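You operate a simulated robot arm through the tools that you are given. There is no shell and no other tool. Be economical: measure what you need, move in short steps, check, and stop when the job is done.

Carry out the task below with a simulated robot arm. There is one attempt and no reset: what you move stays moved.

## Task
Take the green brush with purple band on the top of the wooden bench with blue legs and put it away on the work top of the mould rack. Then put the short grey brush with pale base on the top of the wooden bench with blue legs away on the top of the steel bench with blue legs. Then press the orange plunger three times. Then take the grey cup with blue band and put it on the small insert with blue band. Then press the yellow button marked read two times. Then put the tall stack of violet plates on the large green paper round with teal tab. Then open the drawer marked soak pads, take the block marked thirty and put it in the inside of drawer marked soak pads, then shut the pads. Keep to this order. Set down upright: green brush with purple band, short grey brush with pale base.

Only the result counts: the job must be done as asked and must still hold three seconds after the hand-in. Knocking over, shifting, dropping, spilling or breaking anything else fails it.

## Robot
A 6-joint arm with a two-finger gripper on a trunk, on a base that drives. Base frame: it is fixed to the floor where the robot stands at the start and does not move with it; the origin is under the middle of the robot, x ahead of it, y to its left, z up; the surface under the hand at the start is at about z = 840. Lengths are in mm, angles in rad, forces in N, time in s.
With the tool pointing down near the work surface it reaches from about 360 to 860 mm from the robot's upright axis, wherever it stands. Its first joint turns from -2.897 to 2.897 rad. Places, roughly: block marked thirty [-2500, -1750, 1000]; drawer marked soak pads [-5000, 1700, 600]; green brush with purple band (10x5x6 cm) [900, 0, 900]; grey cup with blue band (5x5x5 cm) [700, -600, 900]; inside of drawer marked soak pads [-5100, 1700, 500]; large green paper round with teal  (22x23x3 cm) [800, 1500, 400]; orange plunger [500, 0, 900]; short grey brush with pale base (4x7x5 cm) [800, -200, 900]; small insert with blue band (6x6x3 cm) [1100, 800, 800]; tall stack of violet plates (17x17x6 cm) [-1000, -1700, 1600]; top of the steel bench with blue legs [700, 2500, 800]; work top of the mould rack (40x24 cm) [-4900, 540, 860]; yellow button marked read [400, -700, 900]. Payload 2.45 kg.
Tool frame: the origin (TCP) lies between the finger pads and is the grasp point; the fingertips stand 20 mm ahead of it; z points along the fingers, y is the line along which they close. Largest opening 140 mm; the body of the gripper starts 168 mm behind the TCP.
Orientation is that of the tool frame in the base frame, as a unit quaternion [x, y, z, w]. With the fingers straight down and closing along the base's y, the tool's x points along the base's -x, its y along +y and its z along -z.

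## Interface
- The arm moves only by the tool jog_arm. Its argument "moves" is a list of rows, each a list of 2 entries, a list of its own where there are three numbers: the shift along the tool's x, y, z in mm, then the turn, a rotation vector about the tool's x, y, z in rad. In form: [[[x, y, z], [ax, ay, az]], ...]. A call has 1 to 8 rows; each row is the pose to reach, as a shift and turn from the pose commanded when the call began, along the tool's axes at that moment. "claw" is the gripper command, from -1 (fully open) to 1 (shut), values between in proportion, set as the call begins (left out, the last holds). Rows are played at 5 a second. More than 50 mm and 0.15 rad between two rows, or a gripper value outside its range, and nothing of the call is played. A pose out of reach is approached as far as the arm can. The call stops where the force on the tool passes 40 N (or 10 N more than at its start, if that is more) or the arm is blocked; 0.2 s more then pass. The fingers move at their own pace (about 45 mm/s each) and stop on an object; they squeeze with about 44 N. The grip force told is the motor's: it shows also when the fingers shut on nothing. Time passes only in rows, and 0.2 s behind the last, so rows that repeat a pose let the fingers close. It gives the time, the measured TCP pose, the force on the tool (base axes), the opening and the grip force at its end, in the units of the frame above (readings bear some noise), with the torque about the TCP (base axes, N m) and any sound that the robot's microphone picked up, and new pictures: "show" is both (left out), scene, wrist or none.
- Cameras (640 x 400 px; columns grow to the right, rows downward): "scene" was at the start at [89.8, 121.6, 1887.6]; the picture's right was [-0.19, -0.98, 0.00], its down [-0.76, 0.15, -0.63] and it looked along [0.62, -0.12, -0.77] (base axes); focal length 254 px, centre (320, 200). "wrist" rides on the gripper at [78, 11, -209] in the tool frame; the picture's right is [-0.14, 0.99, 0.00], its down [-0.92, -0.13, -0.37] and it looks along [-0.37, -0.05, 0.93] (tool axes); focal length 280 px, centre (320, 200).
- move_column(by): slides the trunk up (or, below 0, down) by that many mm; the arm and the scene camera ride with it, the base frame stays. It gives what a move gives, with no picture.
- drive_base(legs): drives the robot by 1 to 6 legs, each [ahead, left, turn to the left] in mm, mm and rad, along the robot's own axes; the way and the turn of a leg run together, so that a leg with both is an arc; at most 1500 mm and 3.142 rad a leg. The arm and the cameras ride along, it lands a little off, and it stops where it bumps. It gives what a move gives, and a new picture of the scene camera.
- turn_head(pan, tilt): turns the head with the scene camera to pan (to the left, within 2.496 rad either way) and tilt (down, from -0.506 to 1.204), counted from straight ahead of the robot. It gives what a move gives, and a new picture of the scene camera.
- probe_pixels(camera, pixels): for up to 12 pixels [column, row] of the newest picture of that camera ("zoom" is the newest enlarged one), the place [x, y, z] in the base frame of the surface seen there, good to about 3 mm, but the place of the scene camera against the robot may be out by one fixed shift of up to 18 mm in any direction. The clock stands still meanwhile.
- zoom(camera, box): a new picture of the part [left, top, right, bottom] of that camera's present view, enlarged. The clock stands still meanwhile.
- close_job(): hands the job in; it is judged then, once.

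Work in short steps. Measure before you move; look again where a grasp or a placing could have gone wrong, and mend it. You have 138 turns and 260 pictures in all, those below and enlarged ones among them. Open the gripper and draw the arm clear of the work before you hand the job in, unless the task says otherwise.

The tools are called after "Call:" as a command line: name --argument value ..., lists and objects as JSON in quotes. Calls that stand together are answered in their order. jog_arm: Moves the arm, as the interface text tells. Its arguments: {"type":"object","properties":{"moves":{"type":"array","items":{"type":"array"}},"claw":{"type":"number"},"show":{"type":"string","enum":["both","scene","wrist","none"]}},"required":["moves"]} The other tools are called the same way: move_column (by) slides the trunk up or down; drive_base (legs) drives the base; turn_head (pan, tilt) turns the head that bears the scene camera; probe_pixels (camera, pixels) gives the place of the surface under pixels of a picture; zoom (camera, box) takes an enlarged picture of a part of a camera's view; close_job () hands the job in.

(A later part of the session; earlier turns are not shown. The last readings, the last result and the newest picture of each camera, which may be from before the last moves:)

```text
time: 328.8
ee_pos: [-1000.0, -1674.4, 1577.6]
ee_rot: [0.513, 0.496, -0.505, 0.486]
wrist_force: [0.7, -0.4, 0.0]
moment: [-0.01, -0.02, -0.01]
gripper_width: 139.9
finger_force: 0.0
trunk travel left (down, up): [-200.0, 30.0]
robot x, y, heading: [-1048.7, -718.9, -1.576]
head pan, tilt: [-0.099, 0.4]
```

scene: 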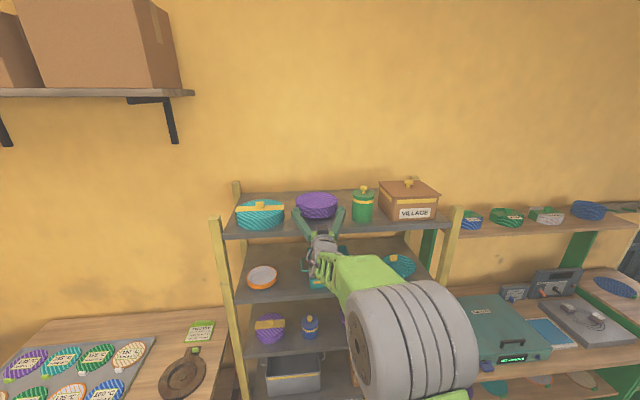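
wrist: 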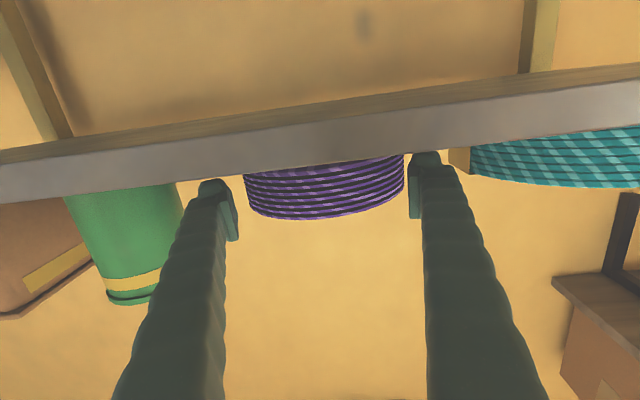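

Well centred. I advance 20 mm in small steps, then close only to ~131 mm to test the hold.

Call:
jog_arm --moves '[[[0, 0, 8], [0, 0, 0]], [[0, 0, 14], [0, 0, 0]], [[0, 0, 18], [0, 0, 0]], [[0, 0, 21], [0, 0, 0]], [[0, 0, 21], [0, 0, 0]]]' --show "none"

Call:
jog_arm --moves '[[[0, 0, 0], [0, 0, 0]], [[0, 0, 0], [0, 0, 0]], [[0, 0, 0], [0, 0, 0]]]' --claw -0.87 --show "wrist"

Call:
zoom --camera "scene" --box '[240, 160, 380, 250]'

```text
time: 330.0
ee_pos: [-999.9, -1696.0, 1577.0]
ee_rot: [0.513, 0.496, -0.505, 0.485]
wrist_force: [-0.5, 0.2, -0.3]
moment: [-0.01, -0.01, -0.01]
gripper_width: 139.9
finger_force: 0.1
trunk travel left (down, up): [-200.0, 30.0]
robot x, y, heading: [-1047.9, -722.3, -1.574]
head pan, tilt: [-0.099, 0.4]
```

```text
time: 330.8
ee_pos: [-999.6, -1695.5, 1576.2]
ee_rot: [0.513, 0.495, -0.506, 0.485]
wrist_force: [0.5, -0.5, -0.2]
moment: [0.0, 0.02, -0.01]
gripper_width: 130.8
finger_force: 0.1
trunk travel left (down, up): [-200.0, 30.0]
robot x, y, heading: [-1050.3, -723.8, -1.578]
head pan, tilt: [-0.099, 0.4]
```

wrist: 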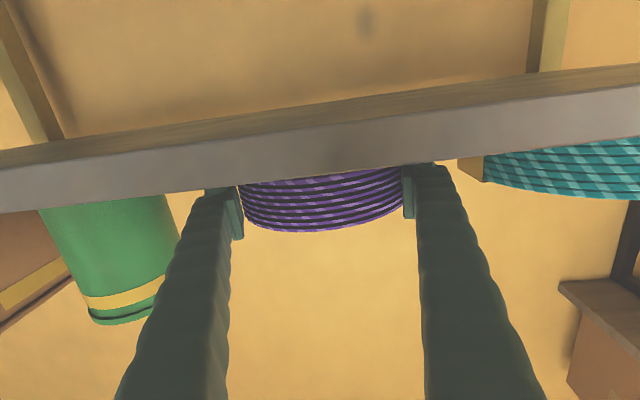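

```text
4.44 times, centred on (310, 205) of scene
```

zoom: 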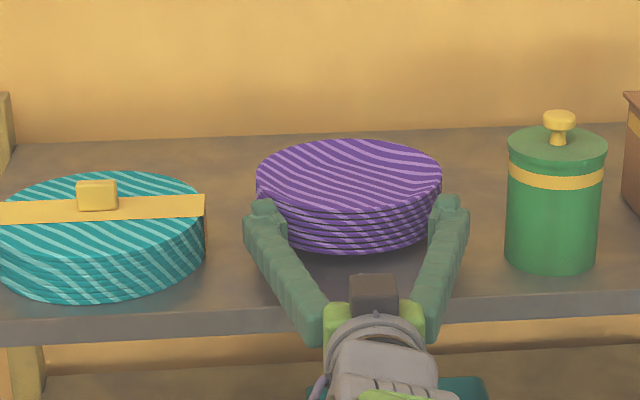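

No contact at 131 mm, so there is room. I reopen, advance until the tips touch (up to 18 mm), then close fully-commanded only a little.

Call:
jog_arm --moves '[[[0, 0, 0], [0, 0, 0]], [[0, 0, 4], [0, 0, 0]], [[0, 0, 8], [0, 0, 0]], [[0, 0, 11], [0, 0, 0]], [[0, 0, 14], [0, 0, 0]], [[0, 0, 14], [0, 0, 0]]]' --claw -1 --show "none"

Call:
jog_arm --moves '[[[0, 0, 0], [0, 0, 0]], [[0, 0, 0], [0, 0, 0]], [[0, 0, 0], [0, 0, 0]]]' --claw -0.87 --show "none"

Call:
zoom --camera "scene" --box '[240, 160, 380, 250]'

```text
time: 332.2
ee_pos: [-1000.8, -1710.9, 1574.5]
ee_rot: [0.514, 0.495, -0.506, 0.484]
wrist_force: [0.3, 0.4, -1.0]
moment: [0.01, -0.04, 0.01]
gripper_width: 140.0
finger_force: 0.0
trunk travel left (down, up): [-200.0, 30.0]
robot x, y, heading: [-1050.1, -728.3, -1.573]
head pan, tilt: [-0.099, 0.4]
```

```text
time: 333.0
ee_pos: [-1001.7, -1709.4, 1575.8]
ee_rot: [0.513, 0.495, -0.506, 0.486]
wrist_force: [-0.1, -0.3, -0.3]
moment: [0.02, -0.01, -0.02]
gripper_width: 130.9
finger_force: 0.0
trunk travel left (down, up): [-200.0, 30.0]
robot x, y, heading: [-1043.7, -721.9, -1.575]
head pan, tilt: [-0.099, 0.4]
```

```text
4.44 times, centred on (310, 205) of scene
```

zoom: 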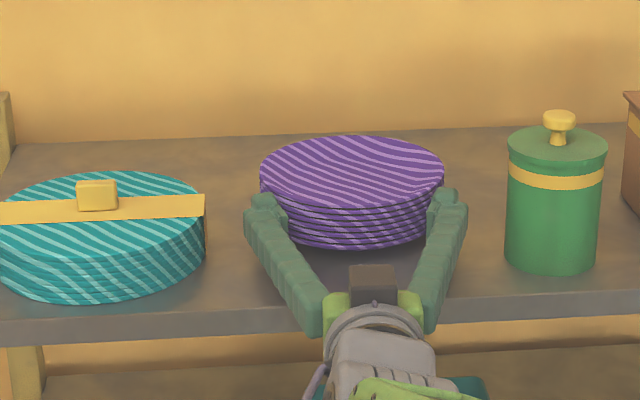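

Closing just pushes the light stack back, so friction is too low for a chord grip; but it slides easily. Plan: hook it from behind with the tool tilted 0.7, pull it over the edge, then pinch the overhanging rim. I back off and turn the tool.

Call:
jog_arm --moves '[[[0, 0, -8], [0, 0, 0]], [[0, 0, -45], [0, 0, 0]], [[0, 0, -90], [0, 0, 0]], [[0, 0, -135], [0, 0, 0]]]' --claw -1 --show "none"

Call:
jog_arm --moves '[[[-12, 0, -8], [0.0422, 0.0469, 0.1243]], [[-25, 0, -15], [0.0843, 0.0938, 0.2487]], [[-37, 0, -22], [0.1265, 0.1408, 0.373]], [[-50, 0, -30], [0.1687, 0.1877, 0.4973]], [[-62, 0, -37], [0.2108, 0.2346, 0.6217]], [[-75, 0, -45], [0.253, 0.2815, 0.746]], [[-87, 0, -52], [0.2952, 0.3284, 0.8703]], [[-100, 0, -60], [0.3373, 0.3753, 0.9947]]]' --claw 1 --show "none"

Call:
jog_arm --moves '[[[0, 0, 0], [0.0422, 0.0469, 0.1243]], [[0, 0, 0], [0.0843, 0.0938, 0.2487]], [[0, 0, 0], [0.1265, 0.1408, 0.373]], [[0, 0, 0], [0.1687, 0.1877, 0.4973]], [[0, 0, 0], [0.1687, 0.1877, 0.4973]]]' --show "scene"

Call:
zoom --camera "scene" --box '[220, 150, 400, 260]'

```text
time: 334.0
ee_pos: [-996.7, -1572.6, 1579.2]
ee_rot: [0.513, 0.495, -0.506, 0.486]
wrist_force: [0.0, 1.6, 0.7]
moment: [0.03, 0.03, 0.01]
gripper_width: 139.7
finger_force: 0.1
trunk travel left (down, up): [-200.0, 30.0]
robot x, y, heading: [-1050.3, -723.5, -1.577]
head pan, tilt: [-0.099, 0.4]
```

```text
time: 335.8
ee_pos: [-994.6, -1516.5, 1680.4]
ee_rot: [0.837, 0.184, -0.187, 0.48]
wrist_force: [-0.4, -0.3, -0.3]
moment: [0.01, 0.01, -0.03]
gripper_width: 0.0
finger_force: 16.3
trunk travel left (down, up): [-200.0, 30.0]
robot x, y, heading: [-1047.9, -721.1, -1.574]
head pan, tilt: [-0.099, 0.4]
```

```text
time: 337.0
ee_pos: [-992.2, -1516.0, 1678.6]
ee_rot: [0.907, 0.0, -0.001, 0.421]
wrist_force: [-0.1, 1.0, 0.0]
moment: [0.02, -0.02, 0.04]
gripper_width: 0.0
finger_force: 29.0
trunk travel left (down, up): [-200.0, 30.0]
robot x, y, heading: [-1041.6, -721.9, -1.578]
head pan, tilt: [-0.099, 0.4]
```

scene: 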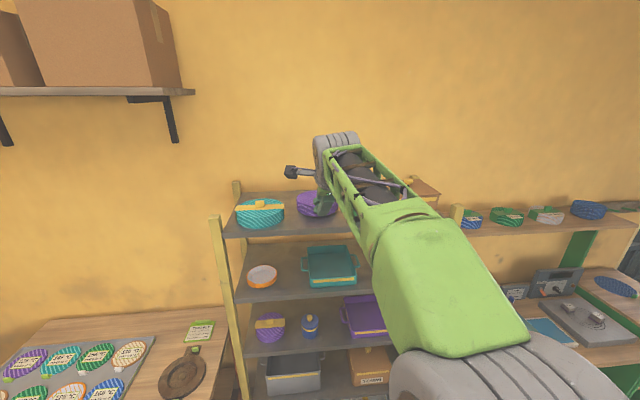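

```text
3.56 times, centred on (310, 205) of scene
```

zoom: 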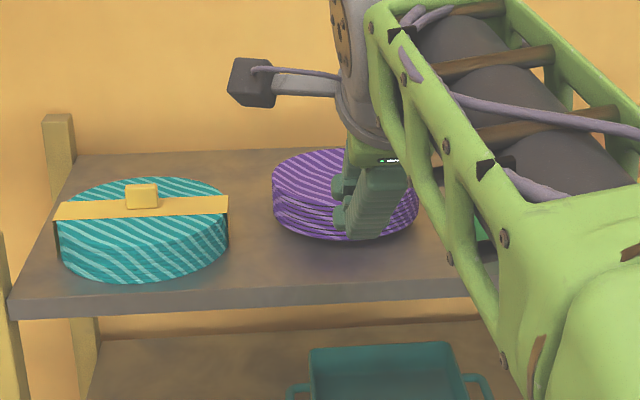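

Orientation α=0.7 is exact. I drive 200 mm closer and take the fingertips over and behind the stack.

Call:
drive_base --legs '[[200, 0, 0]]'

Call:
jog_arm --moves '[[[-8, 27, 32], [0, 0, 0]], [[-8, 53, 63], [0, 0, 0]], [[-8, 80, 95], [0, 0, 0]], [[-8, 106, 126], [0, 0, 0]], [[-8, 85, 144], [0, 0, 0]], [[-8, 64, 162], [0, 0, 0]], [[-8, 42.7, 179.7], [0, 0, 0]], [[-8, 42.7, 179.7], [0, 0, 0]]]' --show "wrist"

Call:
zoom --camera "scene" --box '[200, 150, 440, 300]'

```text
time: 338.6
ee_pos: [-992.0, -1717.4, 1677.1]
ee_rot: [0.908, 0.002, 0.0, 0.42]
wrist_force: [0.4, -1.0, -0.6]
moment: [0.04, -0.03, 0.04]
gripper_width: 0.2
finger_force: 29.4
trunk travel left (down, up): [-200.0, 30.0]
robot x, y, heading: [-1048.7, -921.7, -1.573]
head pan, tilt: [-0.099, 0.4]
```

scene: 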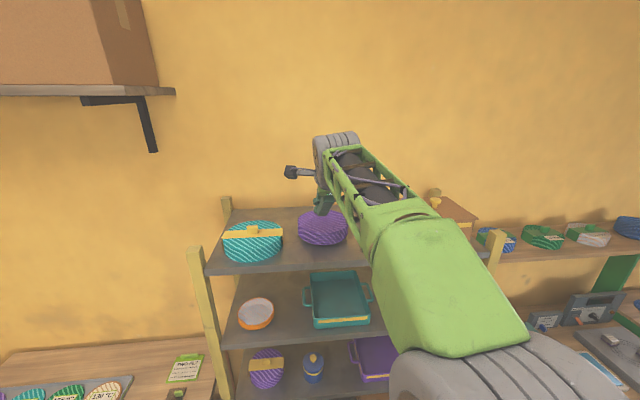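

```text
time: 340.4
ee_pos: [-999.8, -1881.3, 1594.1]
ee_rot: [0.907, 0.001, 0.0, 0.42]
wrist_force: [0.3, -0.6, 0.9]
moment: [0.08, -0.01, 0.05]
gripper_width: 0.0
finger_force: 29.3
out of reach, approached as far as the arm can: row 4
trunk travel left (down, up): [-200.0, 30.0]
robot x, y, heading: [-1048.8, -924.5, -1.573]
head pan, tilt: [-0.099, 0.4]
```

wrist: 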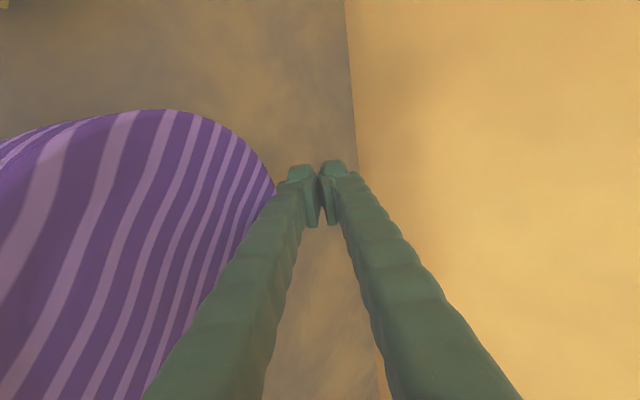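

```text
2.67 times, centred on (320, 225) of scene
```

zoom: 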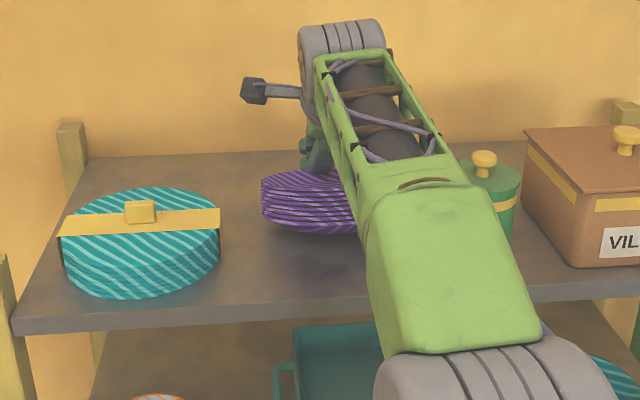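

The fingertips are behind the stack. I pull 82 mm towards me.

Call:
jog_arm --moves '[[[0, -9.7, -11.5], [0, 0, 0]], [[0, -19.3, -23], [0, 0, 0]], [[0, -29, -34.4], [0, 0, 0]], [[0, -38.6, -45.9], [0, 0, 0]], [[0, -46, -54.5], [0, 0, 0]], [[0, -52.8, -62.7], [0, 0, 0]], [[0, -52.8, -62.7], [0, 0, 0]]]' --show "wrist"

Call:
zoom --camera "scene" --box '[200, 150, 440, 300]'

Call:
probe_pixels --camera "zoom" --pixels '[[280, 250], [300, 262], [320, 262], [270, 220], [262, 215], [300, 290], [320, 240], [345, 262]]'

```text
time: 342.0
ee_pos: [-1001.2, -1800.1, 1594.3]
ee_rot: [0.907, 0.001, 0.0, 0.42]
wrist_force: [0.1, -2.8, 4.7]
moment: [0.1, 0.02, 0.0]
gripper_width: 0.0
finger_force: 29.5
trunk travel left (down, up): [-200.0, 30.0]
robot x, y, heading: [-1046.4, -919.9, -1.575]
head pan, tilt: [-0.099, 0.4]
```

wrist: 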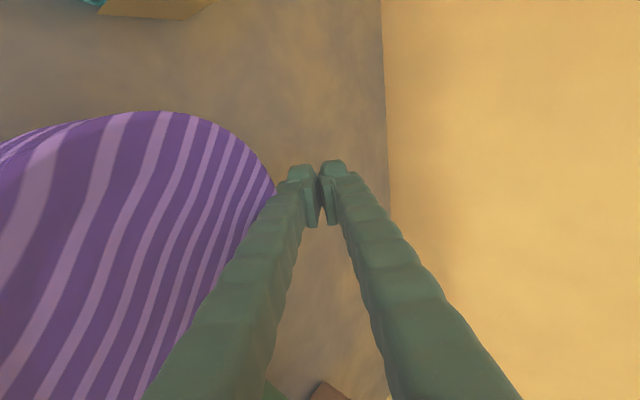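

```text
2.67 times, centred on (320, 225) of scene
```

zoom: 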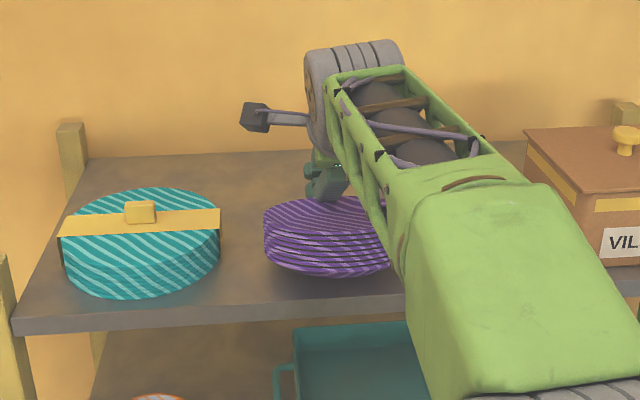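

```text
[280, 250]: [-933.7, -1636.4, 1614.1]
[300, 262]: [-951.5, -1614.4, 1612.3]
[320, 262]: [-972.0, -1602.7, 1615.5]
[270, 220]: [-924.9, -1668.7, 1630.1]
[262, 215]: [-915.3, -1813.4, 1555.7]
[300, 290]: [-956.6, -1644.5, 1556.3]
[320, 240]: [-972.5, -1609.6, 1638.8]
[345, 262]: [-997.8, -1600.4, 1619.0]
```

The hook pressed the back down a little (front raised), but the stack came along. I raise slowly so it settles flat, and lift clear, then measure.

Call:
jog_arm --moves '[[[0, 3, -2.6], [0, 0, 0]], [[0, 6, -5.2], [0, 0, 0]], [[0, 9, -7.7], [0, 0, 0]], [[0, 14, -11.6], [0, 0, 0]], [[0, 21, -18], [0, 0, 0]], [[0, 31, -26], [0, 0, 0]], [[0, 46, -39], [0, 0, 0]], [[0, 62, -52], [0, 0, 0]]]' --show "none"

Call:
drive_base --legs '[[-240, 0, 0]]'

Call:
zoom --camera "scene" --box '[220, 140, 420, 270]'

Call:
jog_arm --moves '[[[0, 0, 0], [0, 0, 0]]]' --show "wrist"

```text
time: 343.8
ee_pos: [-1001.4, -1798.7, 1675.7]
ee_rot: [0.908, 0.0, -0.001, 0.419]
wrist_force: [0.4, 0.4, -0.6]
moment: [0.02, -0.02, -0.03]
gripper_width: 0.0
finger_force: 29.1
trunk travel left (down, up): [-200.0, 30.0]
robot x, y, heading: [-1048.2, -921.4, -1.572]
head pan, tilt: [-0.099, 0.4]
```

```text
time: 345.6
ee_pos: [-1001.1, -1558.1, 1675.7]
ee_rot: [0.907, 0.0, -0.001, 0.421]
wrist_force: [-0.2, 1.4, 0.5]
moment: [0.02, -0.02, 0.01]
gripper_width: 0.0
finger_force: 30.0
trunk travel left (down, up): [-200.0, 30.0]
robot x, y, heading: [-1046.9, -684.0, -1.569]
head pan, tilt: [-0.099, 0.4]
```

scene: 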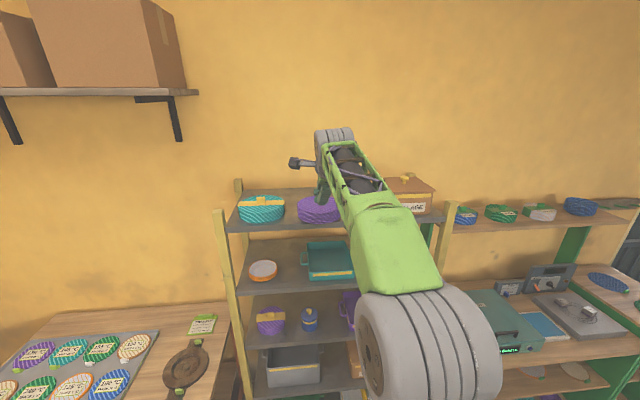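

```text
3.08 times, centred on (320, 205) of scene
```

zoom: 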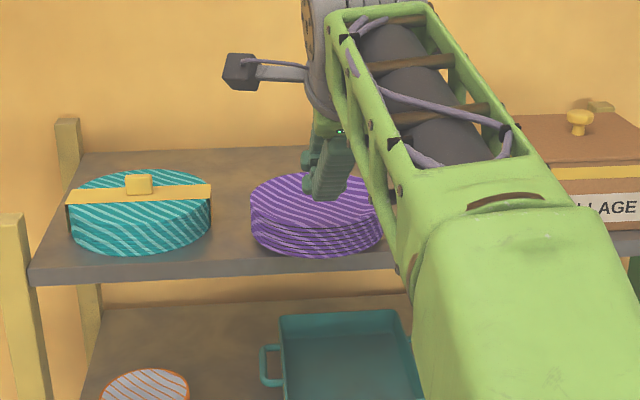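

```text
time: 346.0
ee_pos: [-1001.1, -1559.6, 1676.6]
ee_rot: [0.907, 0.001, -0.001, 0.421]
wrist_force: [0.0, 0.3, 0.4]
moment: [-0.02, -0.03, -0.02]
gripper_width: 0.1
finger_force: 29.0
trunk travel left (down, up): [-200.0, 30.0]
robot x, y, heading: [-1045.4, -685.4, -1.572]
head pan, tilt: [-0.099, 0.4]
```

wrist: 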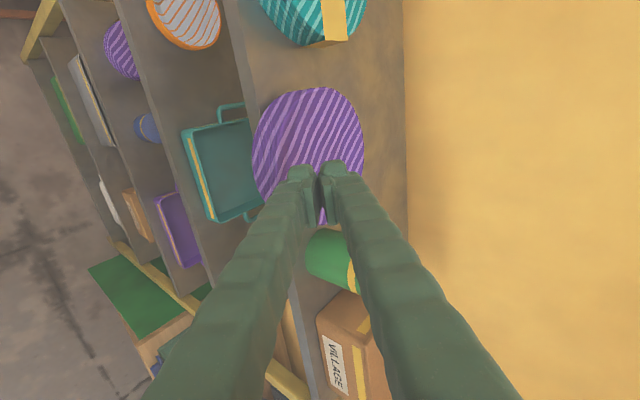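

The stack is flat and near the edge. Measure it.

Call:
probe_pixels --camera "wrist" --pixels '[[254, 150], [262, 150], [272, 120], [256, 170], [362, 140], [310, 88], [275, 185], [300, 140], [268, 85], [258, 130]]'

Call:
zoom --camera "wrist" --box '[220, 70, 380, 230]'

```text
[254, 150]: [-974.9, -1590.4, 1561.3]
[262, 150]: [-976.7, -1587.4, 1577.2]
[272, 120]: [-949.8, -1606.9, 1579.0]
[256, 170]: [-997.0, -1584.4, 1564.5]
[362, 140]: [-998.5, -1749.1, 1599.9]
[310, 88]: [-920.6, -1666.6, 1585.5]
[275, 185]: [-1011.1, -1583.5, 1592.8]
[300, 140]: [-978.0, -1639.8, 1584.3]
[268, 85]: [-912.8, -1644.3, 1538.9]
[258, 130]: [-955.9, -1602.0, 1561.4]
```

```text
2.50 times, centred on (300, 150) of wrist
```

zoom: 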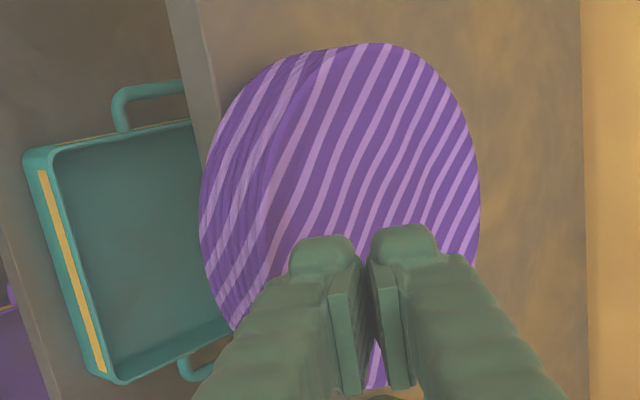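

Now the rim overhangs the shelf edge by ~42 mm (centre (-1001,-1666), rim front -1584, rim z 1556–1597). I set tilt 0.35, open to 60 mm and bring the fingers round the rim: one below, one in the dish.

Call:
jog_arm --moves '[[[0, -25, 4], [-0.12, 0, 0]], [[0, -51, 8], [-0.24, 0, 0]], [[0, -76.4, 12.6], [-0.35, 0, 0]], [[0, -76.4, 12.6], [-0.35, 0, 0]], [[0, -76.4, 12.6], [-0.35, 0, 0]]]' --claw 0.14 --show "none"

Call:
jog_arm --moves '[[[0, -7.4, 17.6], [0, 0, 0]], [[0, -7.5, 40], [0, 0, 0]], [[0, -7.5, 40], [0, 0, 0]]]' --show "wrist"

Call:
zoom --camera "wrist" --box '[220, 70, 400, 240]'

```text
time: 347.2
ee_pos: [-999.7, -1519.9, 1610.8]
ee_rot: [0.82, 0.001, 0.0, 0.572]
wrist_force: [0.0, 0.7, -0.4]
moment: [0.02, 0.0, 0.0]
gripper_width: 60.2
finger_force: 0.0
out of reach, approached as far as the arm can: row 3
trunk travel left (down, up): [-200.0, 30.0]
robot x, y, heading: [-1044.0, -684.6, -1.572]
head pan, tilt: [-0.099, 0.4]
```

```text
time: 348.0
ee_pos: [-1001.1, -1554.6, 1590.1]
ee_rot: [0.821, 0.0, -0.001, 0.572]
wrist_force: [0.1, 0.4, -0.7]
moment: [-0.02, 0.01, 0.0]
gripper_width: 60.0
finger_force: 0.1
trunk travel left (down, up): [-200.0, 30.0]
robot x, y, heading: [-1051.9, -683.8, -1.578]
head pan, tilt: [-0.099, 0.4]
```

wrist: 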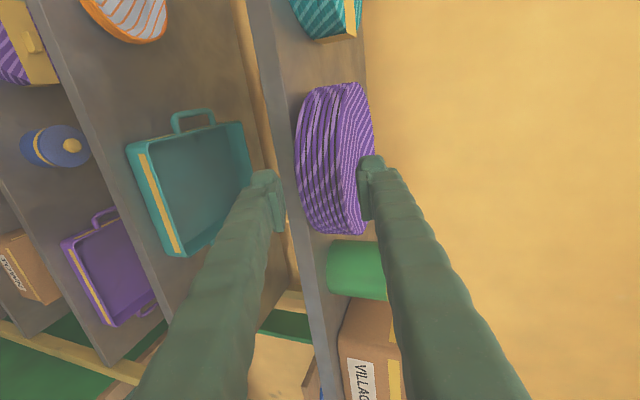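

```text
2.35 times, centred on (310, 155) of wrist
```

zoom: 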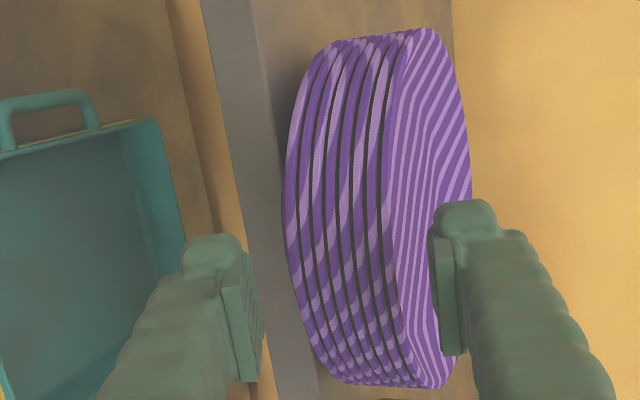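

Pose exact. I advance 38 mm along the tool, watch the force, and close.

Call:
jog_arm --moves '[[[0, 0, 12], [0, 0, 0]], [[0, -0.4, 24], [0, 0, 0]], [[0, -0.8, 33], [0, 0, 0]], [[0, -0.8, 38.6], [0, 0, 0]], [[0, -0.8, 38.6], [0, 0, 0]]]' --show "none"

Call:
jog_arm --moves '[[[0, 0, 0], [0, 0, 0]], [[0, 0, 0], [0, 0, 0]], [[0, 0, 0], [0, 0, 0]], [[0, 0, 0], [0, 0, 0]]]' --claw 1 --show "wrist"

Call:
zoom --camera "scene" --box '[220, 140, 420, 270]'

```text
time: 349.2
ee_pos: [-1000.8, -1591.8, 1576.2]
ee_rot: [0.82, 0.0, -0.001, 0.572]
wrist_force: [-0.9, -0.2, 0.2]
moment: [0.02, 0.01, -0.01]
gripper_width: 60.3
finger_force: 0.0
trunk travel left (down, up): [-200.0, 30.0]
robot x, y, heading: [-1043.6, -683.3, -1.57]
head pan, tilt: [-0.099, 0.4]
```

```text
time: 350.2
ee_pos: [-1000.6, -1591.3, 1575.4]
ee_rot: [0.82, 0.001, 0.0, 0.572]
wrist_force: [0.1, -0.5, -2.5]
moment: [0.09, -0.01, 0.03]
gripper_width: 34.2
finger_force: 43.8
trunk travel left (down, up): [-200.0, 30.0]
robot x, y, heading: [-1048.9, -685.0, -1.574]
head pan, tilt: [-0.099, 0.4]
```

wrist: 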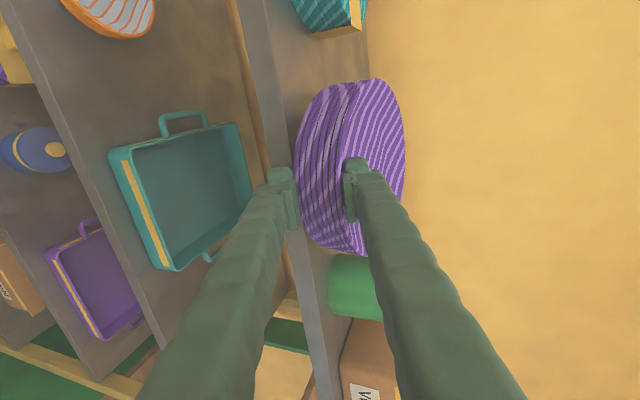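

```text
3.08 times, centred on (320, 205) of scene
```

zoom: 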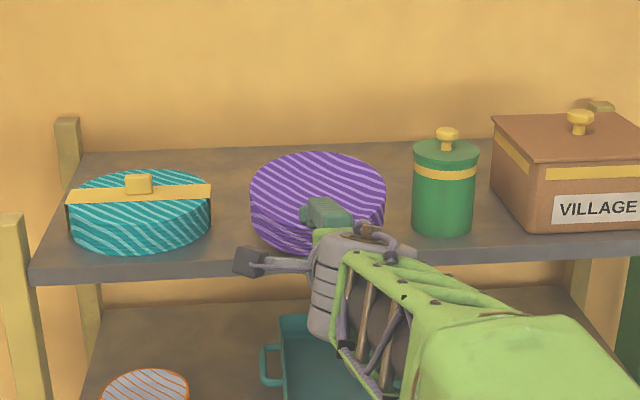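

Gripped at 34 mm with full force. I lift 60 mm and check the hold.

Call:
jog_arm --moves '[[[0, 7, -2.6], [0, 0, 0]], [[0, 14, -5], [0, 0, 0]], [[0, 28, -10], [0, 0, 0]], [[0, 42, -15.5], [0, 0, 0]], [[0, 56, -20.6], [0, 0, 0]], [[0, 56, -20.6], [0, 0, 0]]]' --show "wrist"

Call:
zoom --camera "scene" --box '[220, 110, 420, 240]'

```text
time: 351.6
ee_pos: [-1002.0, -1590.9, 1634.5]
ee_rot: [0.82, 0.0, -0.001, 0.572]
wrist_force: [0.5, -0.2, -2.0]
moment: [0.11, -0.01, 0.0]
gripper_width: 33.9
finger_force: 43.7
trunk travel left (down, up): [-200.0, 30.0]
robot x, y, heading: [-1045.9, -683.7, -1.569]
head pan, tilt: [-0.099, 0.4]
```

wrist: 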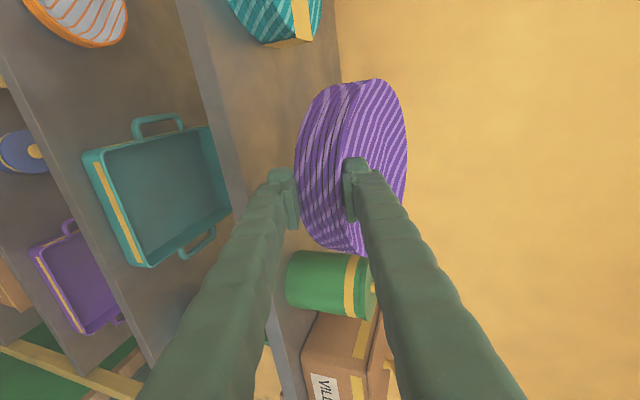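

```text
3.08 times, centred on (320, 175) of scene
```

zoom: 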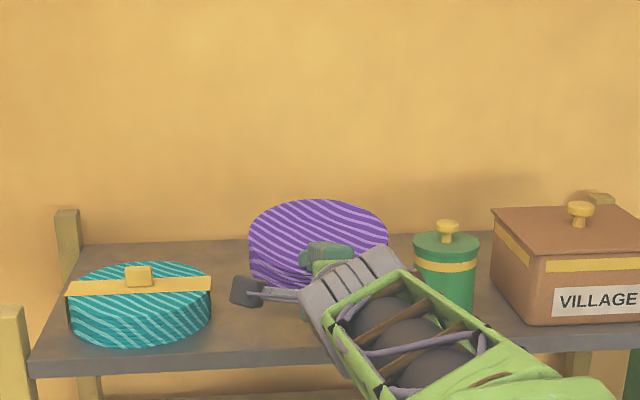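

Held firmly (≈0.2 kg). I probe the stack's tilt in the grip, then back out, turn to face +x, and drive towards the teal bench, keeping the arm high.

Call:
probe_pixels --camera "wrist" --pixels '[[404, 140], [380, 80], [375, 100], [345, 130], [385, 150], [300, 140], [365, 85], [398, 180], [340, 160], [312, 110]]'

Call:
drive_base --legs '[[-150, 0, 0], [0, 0, 1.572], [750, 0, 0], [0, 1015, 0], [0, 1015, 0]]'

Call:
turn_head --pan -0.1 --tilt 0.75

```text
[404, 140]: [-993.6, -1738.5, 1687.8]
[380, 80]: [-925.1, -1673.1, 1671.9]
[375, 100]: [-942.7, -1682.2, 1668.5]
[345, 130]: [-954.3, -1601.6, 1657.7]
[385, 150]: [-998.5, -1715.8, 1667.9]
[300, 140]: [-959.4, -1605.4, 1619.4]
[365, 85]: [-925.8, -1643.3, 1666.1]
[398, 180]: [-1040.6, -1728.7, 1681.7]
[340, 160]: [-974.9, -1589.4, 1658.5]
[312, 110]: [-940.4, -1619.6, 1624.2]
```

```text
time: 378.2
ee_pos: [636.4, 1532.6, 1634.6]
ee_rot: [0.584, 0.576, 0.401, 0.408]
wrist_force: [0.2, -0.1, -1.2]
moment: [0.03, 0.11, -0.03]
gripper_width: 33.8
finger_force: 43.6
trunk travel left (down, up): [-200.0, 30.0]
robot x, y, heading: [-273.7, 1501.8, -0.015]
head pan, tilt: [-0.099, 0.4]
```

scene: 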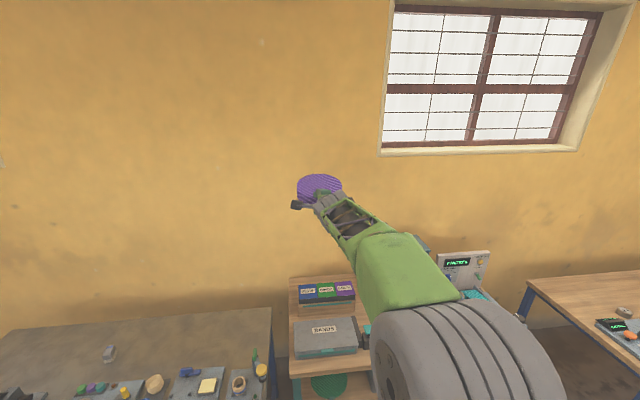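

```text
time: 379.0
ee_pos: [636.6, 1533.0, 1635.8]
ee_rot: [0.584, 0.576, 0.401, 0.408]
wrist_force: [0.0, -1.5, -1.5]
moment: [0.02, 0.13, -0.01]
gripper_width: 33.9
finger_force: 44.0
trunk travel left (down, up): [-200.0, 30.0]
robot x, y, heading: [-274.4, 1497.6, -0.014]
head pan, tilt: [-0.099, 0.75]
```

scene: 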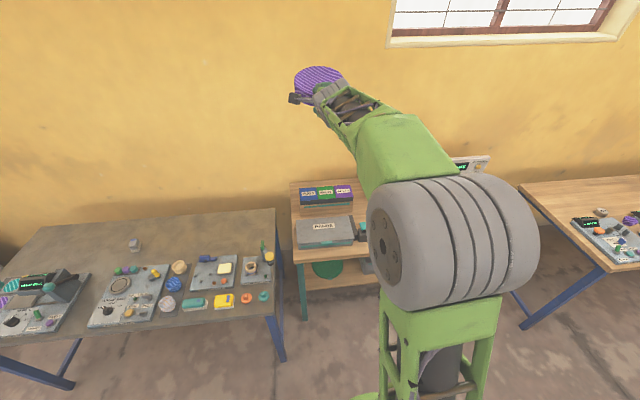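

The stack tilts back-up by 0.2 rad, so tool tilt 0.55 will level it. I lower the trunk fully, retract the arm to x≈410 (clear of the bench front) and come down to z≈850, then look at the paper round.

Call:
move_column --by -200

Call:
jog_arm --moves '[[[0, -15.4, -42.3], [0.1, 0, 0]], [[0, -30.9, -84.5], [0.2, 0, 0]], [[0, -30.9, -84.5], [0.2, 0, 0]]]' --show "none"

Call:
jog_arm --moves '[[[0, -23.5, -38.4], [0, 0, 0]], [[0, -47, -76.8], [0, 0, 0]], [[0, -70.6, -115], [0, 0, 0]], [[0, -109, -91.5], [0, 0, 0]], [[0, -147.4, -68], [0, 0, 0]], [[0, -185.8, -44.5], [0, 0, 0]], [[0, -224, -21], [0, 0, 0]], [[0, -262.6, 2.5], [0, 0, 0]]]' --show "none"

Call:
jog_arm --moves '[[[0, -38.4, 23.5], [0, 0, 0]], [[0, -76.8, 47], [0, 0, 0]], [[0, -115, 70.5], [0, 0, 0]], [[0, -153.6, 94], [0, 0, 0]], [[0, -192, 117.5], [0, 0, 0]], [[0, -230, 141], [0, 0, 0]], [[0, -268.8, 164.5], [0, 0, 0]], [[0, -307, 188], [0, 0, 0]]]' --show "both"

```text
time: 381.2
ee_pos: [636.9, 1533.6, 1435.0]
ee_rot: [0.584, 0.576, 0.401, 0.408]
wrist_force: [0.1, 0.2, -1.4]
moment: [-0.01, 0.14, -0.02]
gripper_width: 33.4
finger_force: 44.2
trunk travel left (down, up): [0.0, 230.0]
robot x, y, heading: [-272.8, 1497.2, -0.012]
head pan, tilt: [-0.099, 0.75]
```

```text
time: 382.0
ee_pos: [547.0, 1534.5, 1434.5]
ee_rot: [0.621, 0.614, 0.342, 0.347]
wrist_force: [-0.1, -0.5, -1.7]
moment: [-0.01, 0.15, -0.03]
gripper_width: 33.9
finger_force: 43.4
trunk travel left (down, up): [0.0, 230.0]
robot x, y, heading: [-269.7, 1500.7, -0.013]
head pan, tilt: [-0.099, 0.75]
```

```text
time: 383.8
ee_pos: [411.4, 1530.5, 1261.1]
ee_rot: [0.625, 0.619, 0.335, 0.338]
wrist_force: [-0.1, 0.6, -1.1]
moment: [0.0, 0.13, -0.03]
gripper_width: 33.8
finger_force: 43.9
out of reach, approached as far as the arm can: row 7, 8
trunk travel left (down, up): [0.0, 230.0]
robot x, y, heading: [-272.6, 1496.9, -0.015]
head pan, tilt: [-0.099, 0.75]
```

```text
time: 385.6
ee_pos: [414.8, 1525.1, 1259.7]
ee_rot: [0.625, 0.619, 0.335, 0.339]
wrist_force: [-0.6, 0.3, -2.5]
moment: [-0.03, 0.13, 0.01]
gripper_width: 33.8
finger_force: 43.7
out of reach, approached as far as the arm can: row 1, 2, 3, 4, 5, 6, 7, 8
trunk travel left (down, up): [0.0, 230.0]
robot x, y, heading: [-268.8, 1498.4, -0.013]
head pan, tilt: [-0.099, 0.75]
```

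scene: 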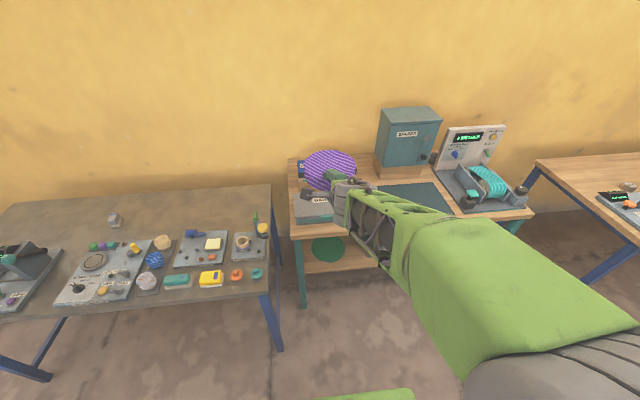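
wrist: 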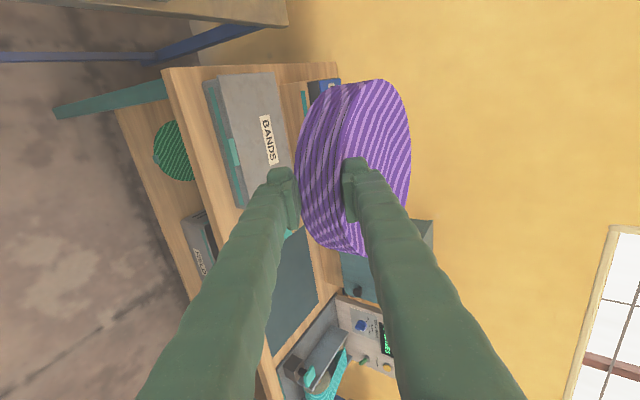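

The elbow is folded at its limit here; I route further out (x≈480) past shoulder height, then in again (x≈390) and down. First I probe the green round on the lower shelf.

Call:
probe_pixels --camera "scene" --pixels '[[328, 248], [313, 248], [343, 248], [328, 260], [328, 237], [360, 262], [312, 260]]'

Call:
probe_pixels --camera "wrist" --pixels '[[173, 150], [156, 155], [178, 122], [188, 175], [170, 178], [158, 135], [150, 120]]'

Call:
jog_arm --moves '[[[0, 19.1, 29.3], [0, 0, 0]], [[0, 14.6, 68.1], [0, 0, 0]], [[0, -23, 92.7], [0, 0, 0]], [[0, -60.7, 117.3], [0, 0, 0]], [[0, -98.4, 141.9], [0, 0, 0]], [[0, -136, 166.5], [0, 0, 0]], [[0, -173.7, 191.2], [0, 0, 0]], [[0, -215.4, 200.5], [0, 0, 0]]]' --show "none"

Call:
zoom --camera "scene" --box '[280, 170, 440, 290]'

```text
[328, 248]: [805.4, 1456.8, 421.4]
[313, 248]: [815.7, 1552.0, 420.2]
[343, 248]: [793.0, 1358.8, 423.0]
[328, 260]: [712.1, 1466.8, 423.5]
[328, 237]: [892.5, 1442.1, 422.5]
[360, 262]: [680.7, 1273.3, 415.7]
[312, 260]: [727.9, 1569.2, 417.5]
```

```text
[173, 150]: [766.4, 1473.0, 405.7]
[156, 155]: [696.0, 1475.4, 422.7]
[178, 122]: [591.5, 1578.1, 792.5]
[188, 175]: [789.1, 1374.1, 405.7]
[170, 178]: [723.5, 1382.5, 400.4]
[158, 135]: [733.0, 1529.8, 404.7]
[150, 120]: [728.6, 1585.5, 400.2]
```

```text
time: 387.6
ee_pos: [440.8, 1638.9, 962.7]
ee_rot: [0.548, 0.688, 0.425, 0.215]
wrist_force: [0.6, 0.4, -1.0]
moment: [-0.08, 0.12, -0.05]
gripper_width: 34.2
finger_force: 44.1
out of reach, approached as far as the arm can: row 1, 2, 3, 4, 5, 6, 7
trunk travel left (down, up): [0.0, 230.0]
robot x, y, heading: [-270.9, 1499.6, -0.011]
head pan, tilt: [-0.099, 0.75]
stopped in row 8: the arm was blocked; the commanded pose is now the measured one
```

```text
3.33 times, centred on (360, 230) of scene
```

zoom: 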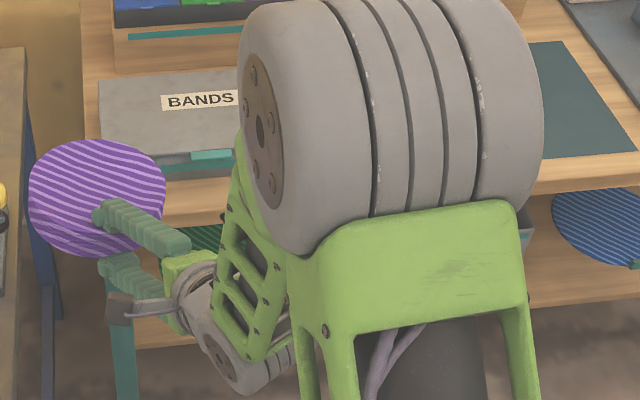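

The arm swung aside (stack now at (512,1672), near the plug setter), so first I bring it back straight and to the right: yaw back, to TCP (420,1466,900).

Call:
jog_arm --moves '[[[-28, -10, -7], [-0.006, -0.06, 0.006]], [[-56, -22, -14], [-0.012, -0.12, 0.011]], [[-84, -34, -21], [-0.018, -0.18, 0.017]], [[-111, -46, -28], [-0.024, -0.24, 0.022]], [[-138, -58, -35], [-0.03, -0.3, 0.028]], [[-166, -70, -42], [-0.035, -0.357, 0.033]], [[-166, -70, -42], [-0.035, -0.357, 0.033]]]' --show "both"

```text
time: 389.2
ee_pos: [420.5, 1463.3, 899.8]
ee_rot: [0.621, 0.622, 0.336, 0.338]
wrist_force: [-0.2, 0.7, -2.0]
moment: [-0.02, 0.11, -0.04]
gripper_width: 34.1
finger_force: 44.2
trunk travel left (down, up): [0.0, 230.0]
robot x, y, heading: [-268.6, 1499.6, -0.017]
head pan, tilt: [-0.099, 0.75]
```

scene: 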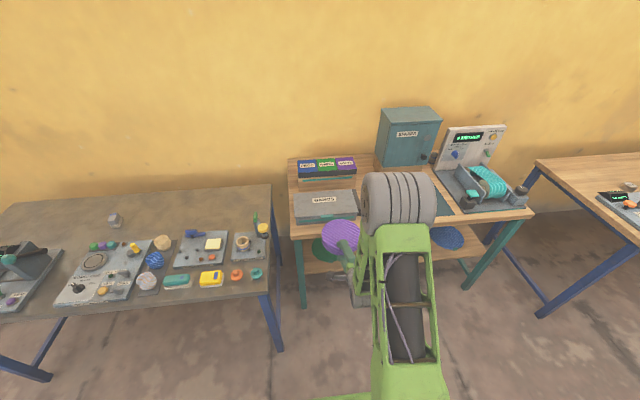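
wrist: 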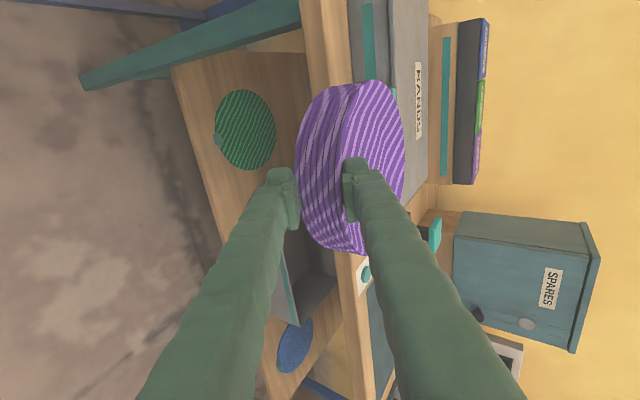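

Exactly placed. I probe the round's edges and descend straight down in front of the bench to z≈485.

Call:
probe_pixels --camera "wrist" --pixels '[[245, 130], [217, 140], [275, 120], [243, 92], [250, 168], [218, 120], [225, 160], [200, 120], [232, 130]]'

Call:
jog_arm --moves '[[[0, -37.7, 24.6], [0, 0, 0]], [[0, -75.3, 49.2], [0, 0, 0]], [[0, -113, 73.8], [0, 0, 0]], [[0, -150.7, 98.5], [0, 0, 0]], [[0, -188.3, 123], [0, 0, 0]], [[0, -226, 147.7], [0, 0, 0]], [[0, -263.7, 172.3], [0, 0, 0]], [[0, -301.3, 196.9], [0, 0, 0]]]' --show "none"

Call:
jog_arm --moves '[[[0, -23, 15], [0, 0, 0]], [[0, -46, 30], [0, 0, 0]], [[0, -46, 30], [0, 0, 0]]]' --show "both"

```text
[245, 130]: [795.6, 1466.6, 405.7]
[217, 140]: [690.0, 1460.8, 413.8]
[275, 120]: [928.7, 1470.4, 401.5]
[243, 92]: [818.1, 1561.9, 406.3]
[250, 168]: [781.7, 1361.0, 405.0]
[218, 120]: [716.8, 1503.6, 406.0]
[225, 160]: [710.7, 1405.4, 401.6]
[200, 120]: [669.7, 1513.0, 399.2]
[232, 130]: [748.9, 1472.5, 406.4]
```

```text
time: 391.0
ee_pos: [420.2, 1465.2, 541.3]
ee_rot: [0.622, 0.621, 0.336, 0.337]
wrist_force: [0.3, 0.5, -1.1]
moment: [-0.01, 0.13, -0.01]
gripper_width: 34.3
finger_force: 44.4
trunk travel left (down, up): [0.0, 230.0]
robot x, y, heading: [-266.4, 1501.4, -0.018]
head pan, tilt: [-0.099, 0.75]
```

```text
time: 391.8
ee_pos: [420.2, 1464.9, 485.7]
ee_rot: [0.621, 0.622, 0.336, 0.337]
wrist_force: [-0.4, -0.6, -1.0]
moment: [0.03, 0.15, -0.03]
gripper_width: 34.1
finger_force: 43.7
trunk travel left (down, up): [0.0, 230.0]
robot x, y, heading: [-268.6, 1502.6, -0.017]
head pan, tilt: [-0.099, 0.75]
```

scene: 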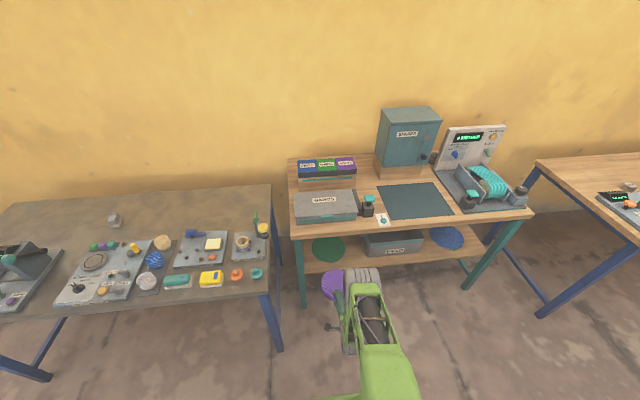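
wrist: 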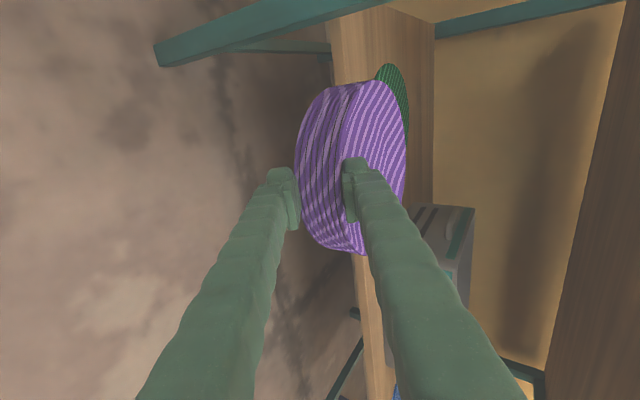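

All good. Round: centre (800,1462), top z≈405, tab at its front. I drive 312 mm in at z 485 and then lower to z≈457.

Call:
drive_base --legs '[[312, 0, 0]]'

Call:
jog_arm --moves '[[[0, -10, 6.5], [0, 0, 0]], [[0, -18, 11.8], [0, 0, 0]], [[0, -23.4, 15.3], [0, 0, 0]], [[0, -23.4, 15.3], [0, 0, 0]]]' --show "wrist"

Call:
zoom --camera "wrist" --box '[240, 50, 440, 270]'

```text
time: 393.9
ee_pos: [733.2, 1460.2, 485.5]
ee_rot: [0.622, 0.622, 0.335, 0.337]
wrist_force: [-0.4, 0.6, -1.3]
moment: [0.04, 0.13, -0.02]
gripper_width: 34.2
finger_force: 43.9
trunk travel left (down, up): [0.0, 230.0]
robot x, y, heading: [42.4, 1496.1, -0.014]
head pan, tilt: [-0.099, 0.75]
```

scene: 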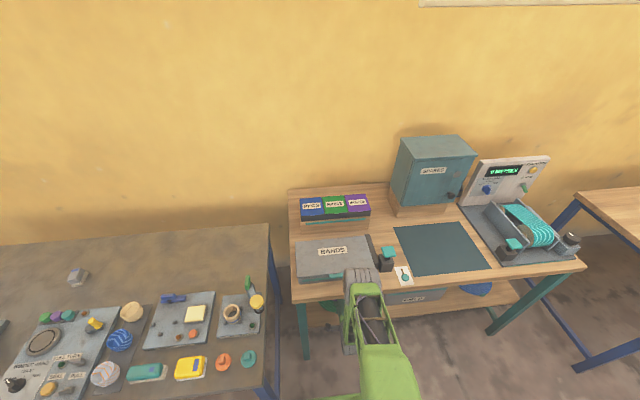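

```text
time: 394.9
ee_pos: [732.7, 1460.8, 457.7]
ee_rot: [0.621, 0.622, 0.336, 0.338]
wrist_force: [-0.1, 0.4, -1.3]
moment: [0.02, 0.13, -0.02]
gripper_width: 33.8
finger_force: 44.0
trunk travel left (down, up): [0.0, 230.0]
robot x, y, heading: [40.5, 1494.3, -0.019]
head pan, tilt: [-0.099, 0.75]
```

wrist: 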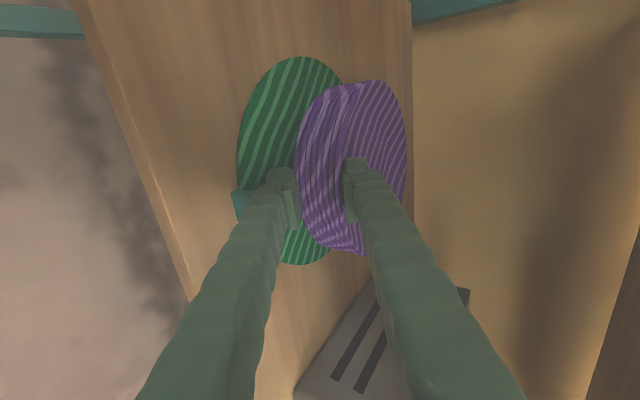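

```text
1.82 times, centred on (340, 160) of wrist
```

zoom: 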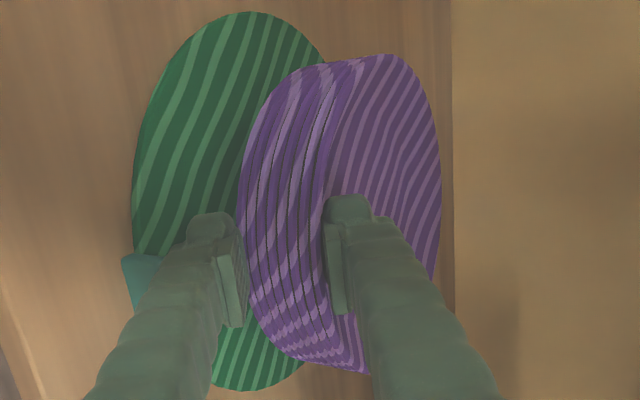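

Stack is level above the round. I lower to light contact, open a little while keeping the lower finger in place, and slip the fingers out along the tool axis.

Call:
jog_arm --moves '[[[0, -3.3, 2.2], [0, 0, 0]], [[0, -5.9, 3.8], [0, 0, 0]], [[0, -7.5, 4.9], [0, 0, 0]], [[0, -8.8, 5.7], [0, 0, 0]], [[0, -8.8, 5.7], [0, 0, 0]]]' --show "none"

Call:
jog_arm --moves '[[[0, 2, 0], [0, 0, 0]], [[0, 4, 0], [0, 0, 0]], [[0, 5, -6], [0, 0, 0]], [[0, 5, -14], [0, 0, 0]], [[0, 5, -24], [0, 0, 0]], [[0, 6, -45], [0, 0, 0]], [[0, 6, -85], [0, 0, 0]]]' --claw 0.33 --show "wrist"

Call:
zoom --camera "wrist" --box '[240, 30, 440, 250]'

Call:
probe_pixels --camera "zoom" --pixels '[[320, 120], [380, 200], [300, 200], [420, 150], [340, 60], [250, 150], [200, 120]]'

```text
time: 396.1
ee_pos: [734.3, 1460.8, 449.6]
ee_rot: [0.621, 0.621, 0.338, 0.339]
wrist_force: [7.1, 1.2, 20.5]
moment: [0.08, 0.72, -0.03]
gripper_width: 34.1
finger_force: 43.8
trunk travel left (down, up): [0.0, 230.0]
robot x, y, heading: [43.0, 1497.3, -0.016]
head pan, tilt: [-0.099, 0.75]
```

```text
time: 397.7
ee_pos: [663.4, 1458.7, 499.5]
ee_rot: [0.622, 0.622, 0.336, 0.336]
wrist_force: [0.4, -0.8, 0.0]
moment: [0.02, -0.03, -0.01]
gripper_width: 46.8
finger_force: 0.1
trunk travel left (down, up): [0.0, 230.0]
robot x, y, heading: [40.6, 1490.0, -0.013]
head pan, tilt: [-0.099, 0.75]
```

wrist: 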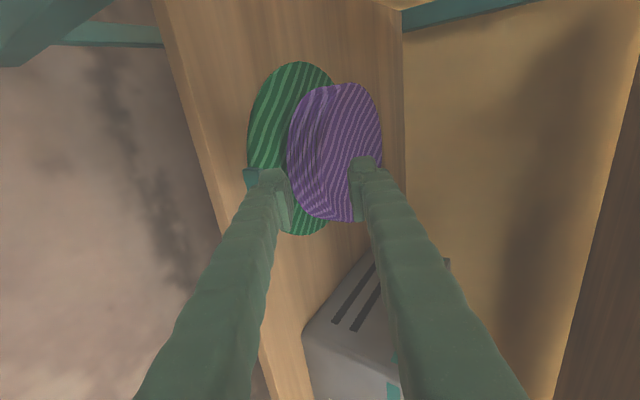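

```text
1.82 times, centred on (340, 140) of wrist
```

zoom: 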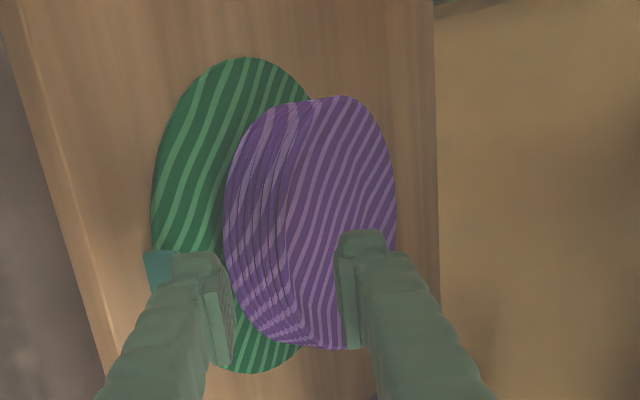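

```text
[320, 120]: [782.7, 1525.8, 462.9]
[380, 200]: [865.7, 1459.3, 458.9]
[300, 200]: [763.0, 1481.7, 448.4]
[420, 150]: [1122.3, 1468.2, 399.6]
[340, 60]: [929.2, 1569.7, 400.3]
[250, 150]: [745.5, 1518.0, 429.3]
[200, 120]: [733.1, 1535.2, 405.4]
```

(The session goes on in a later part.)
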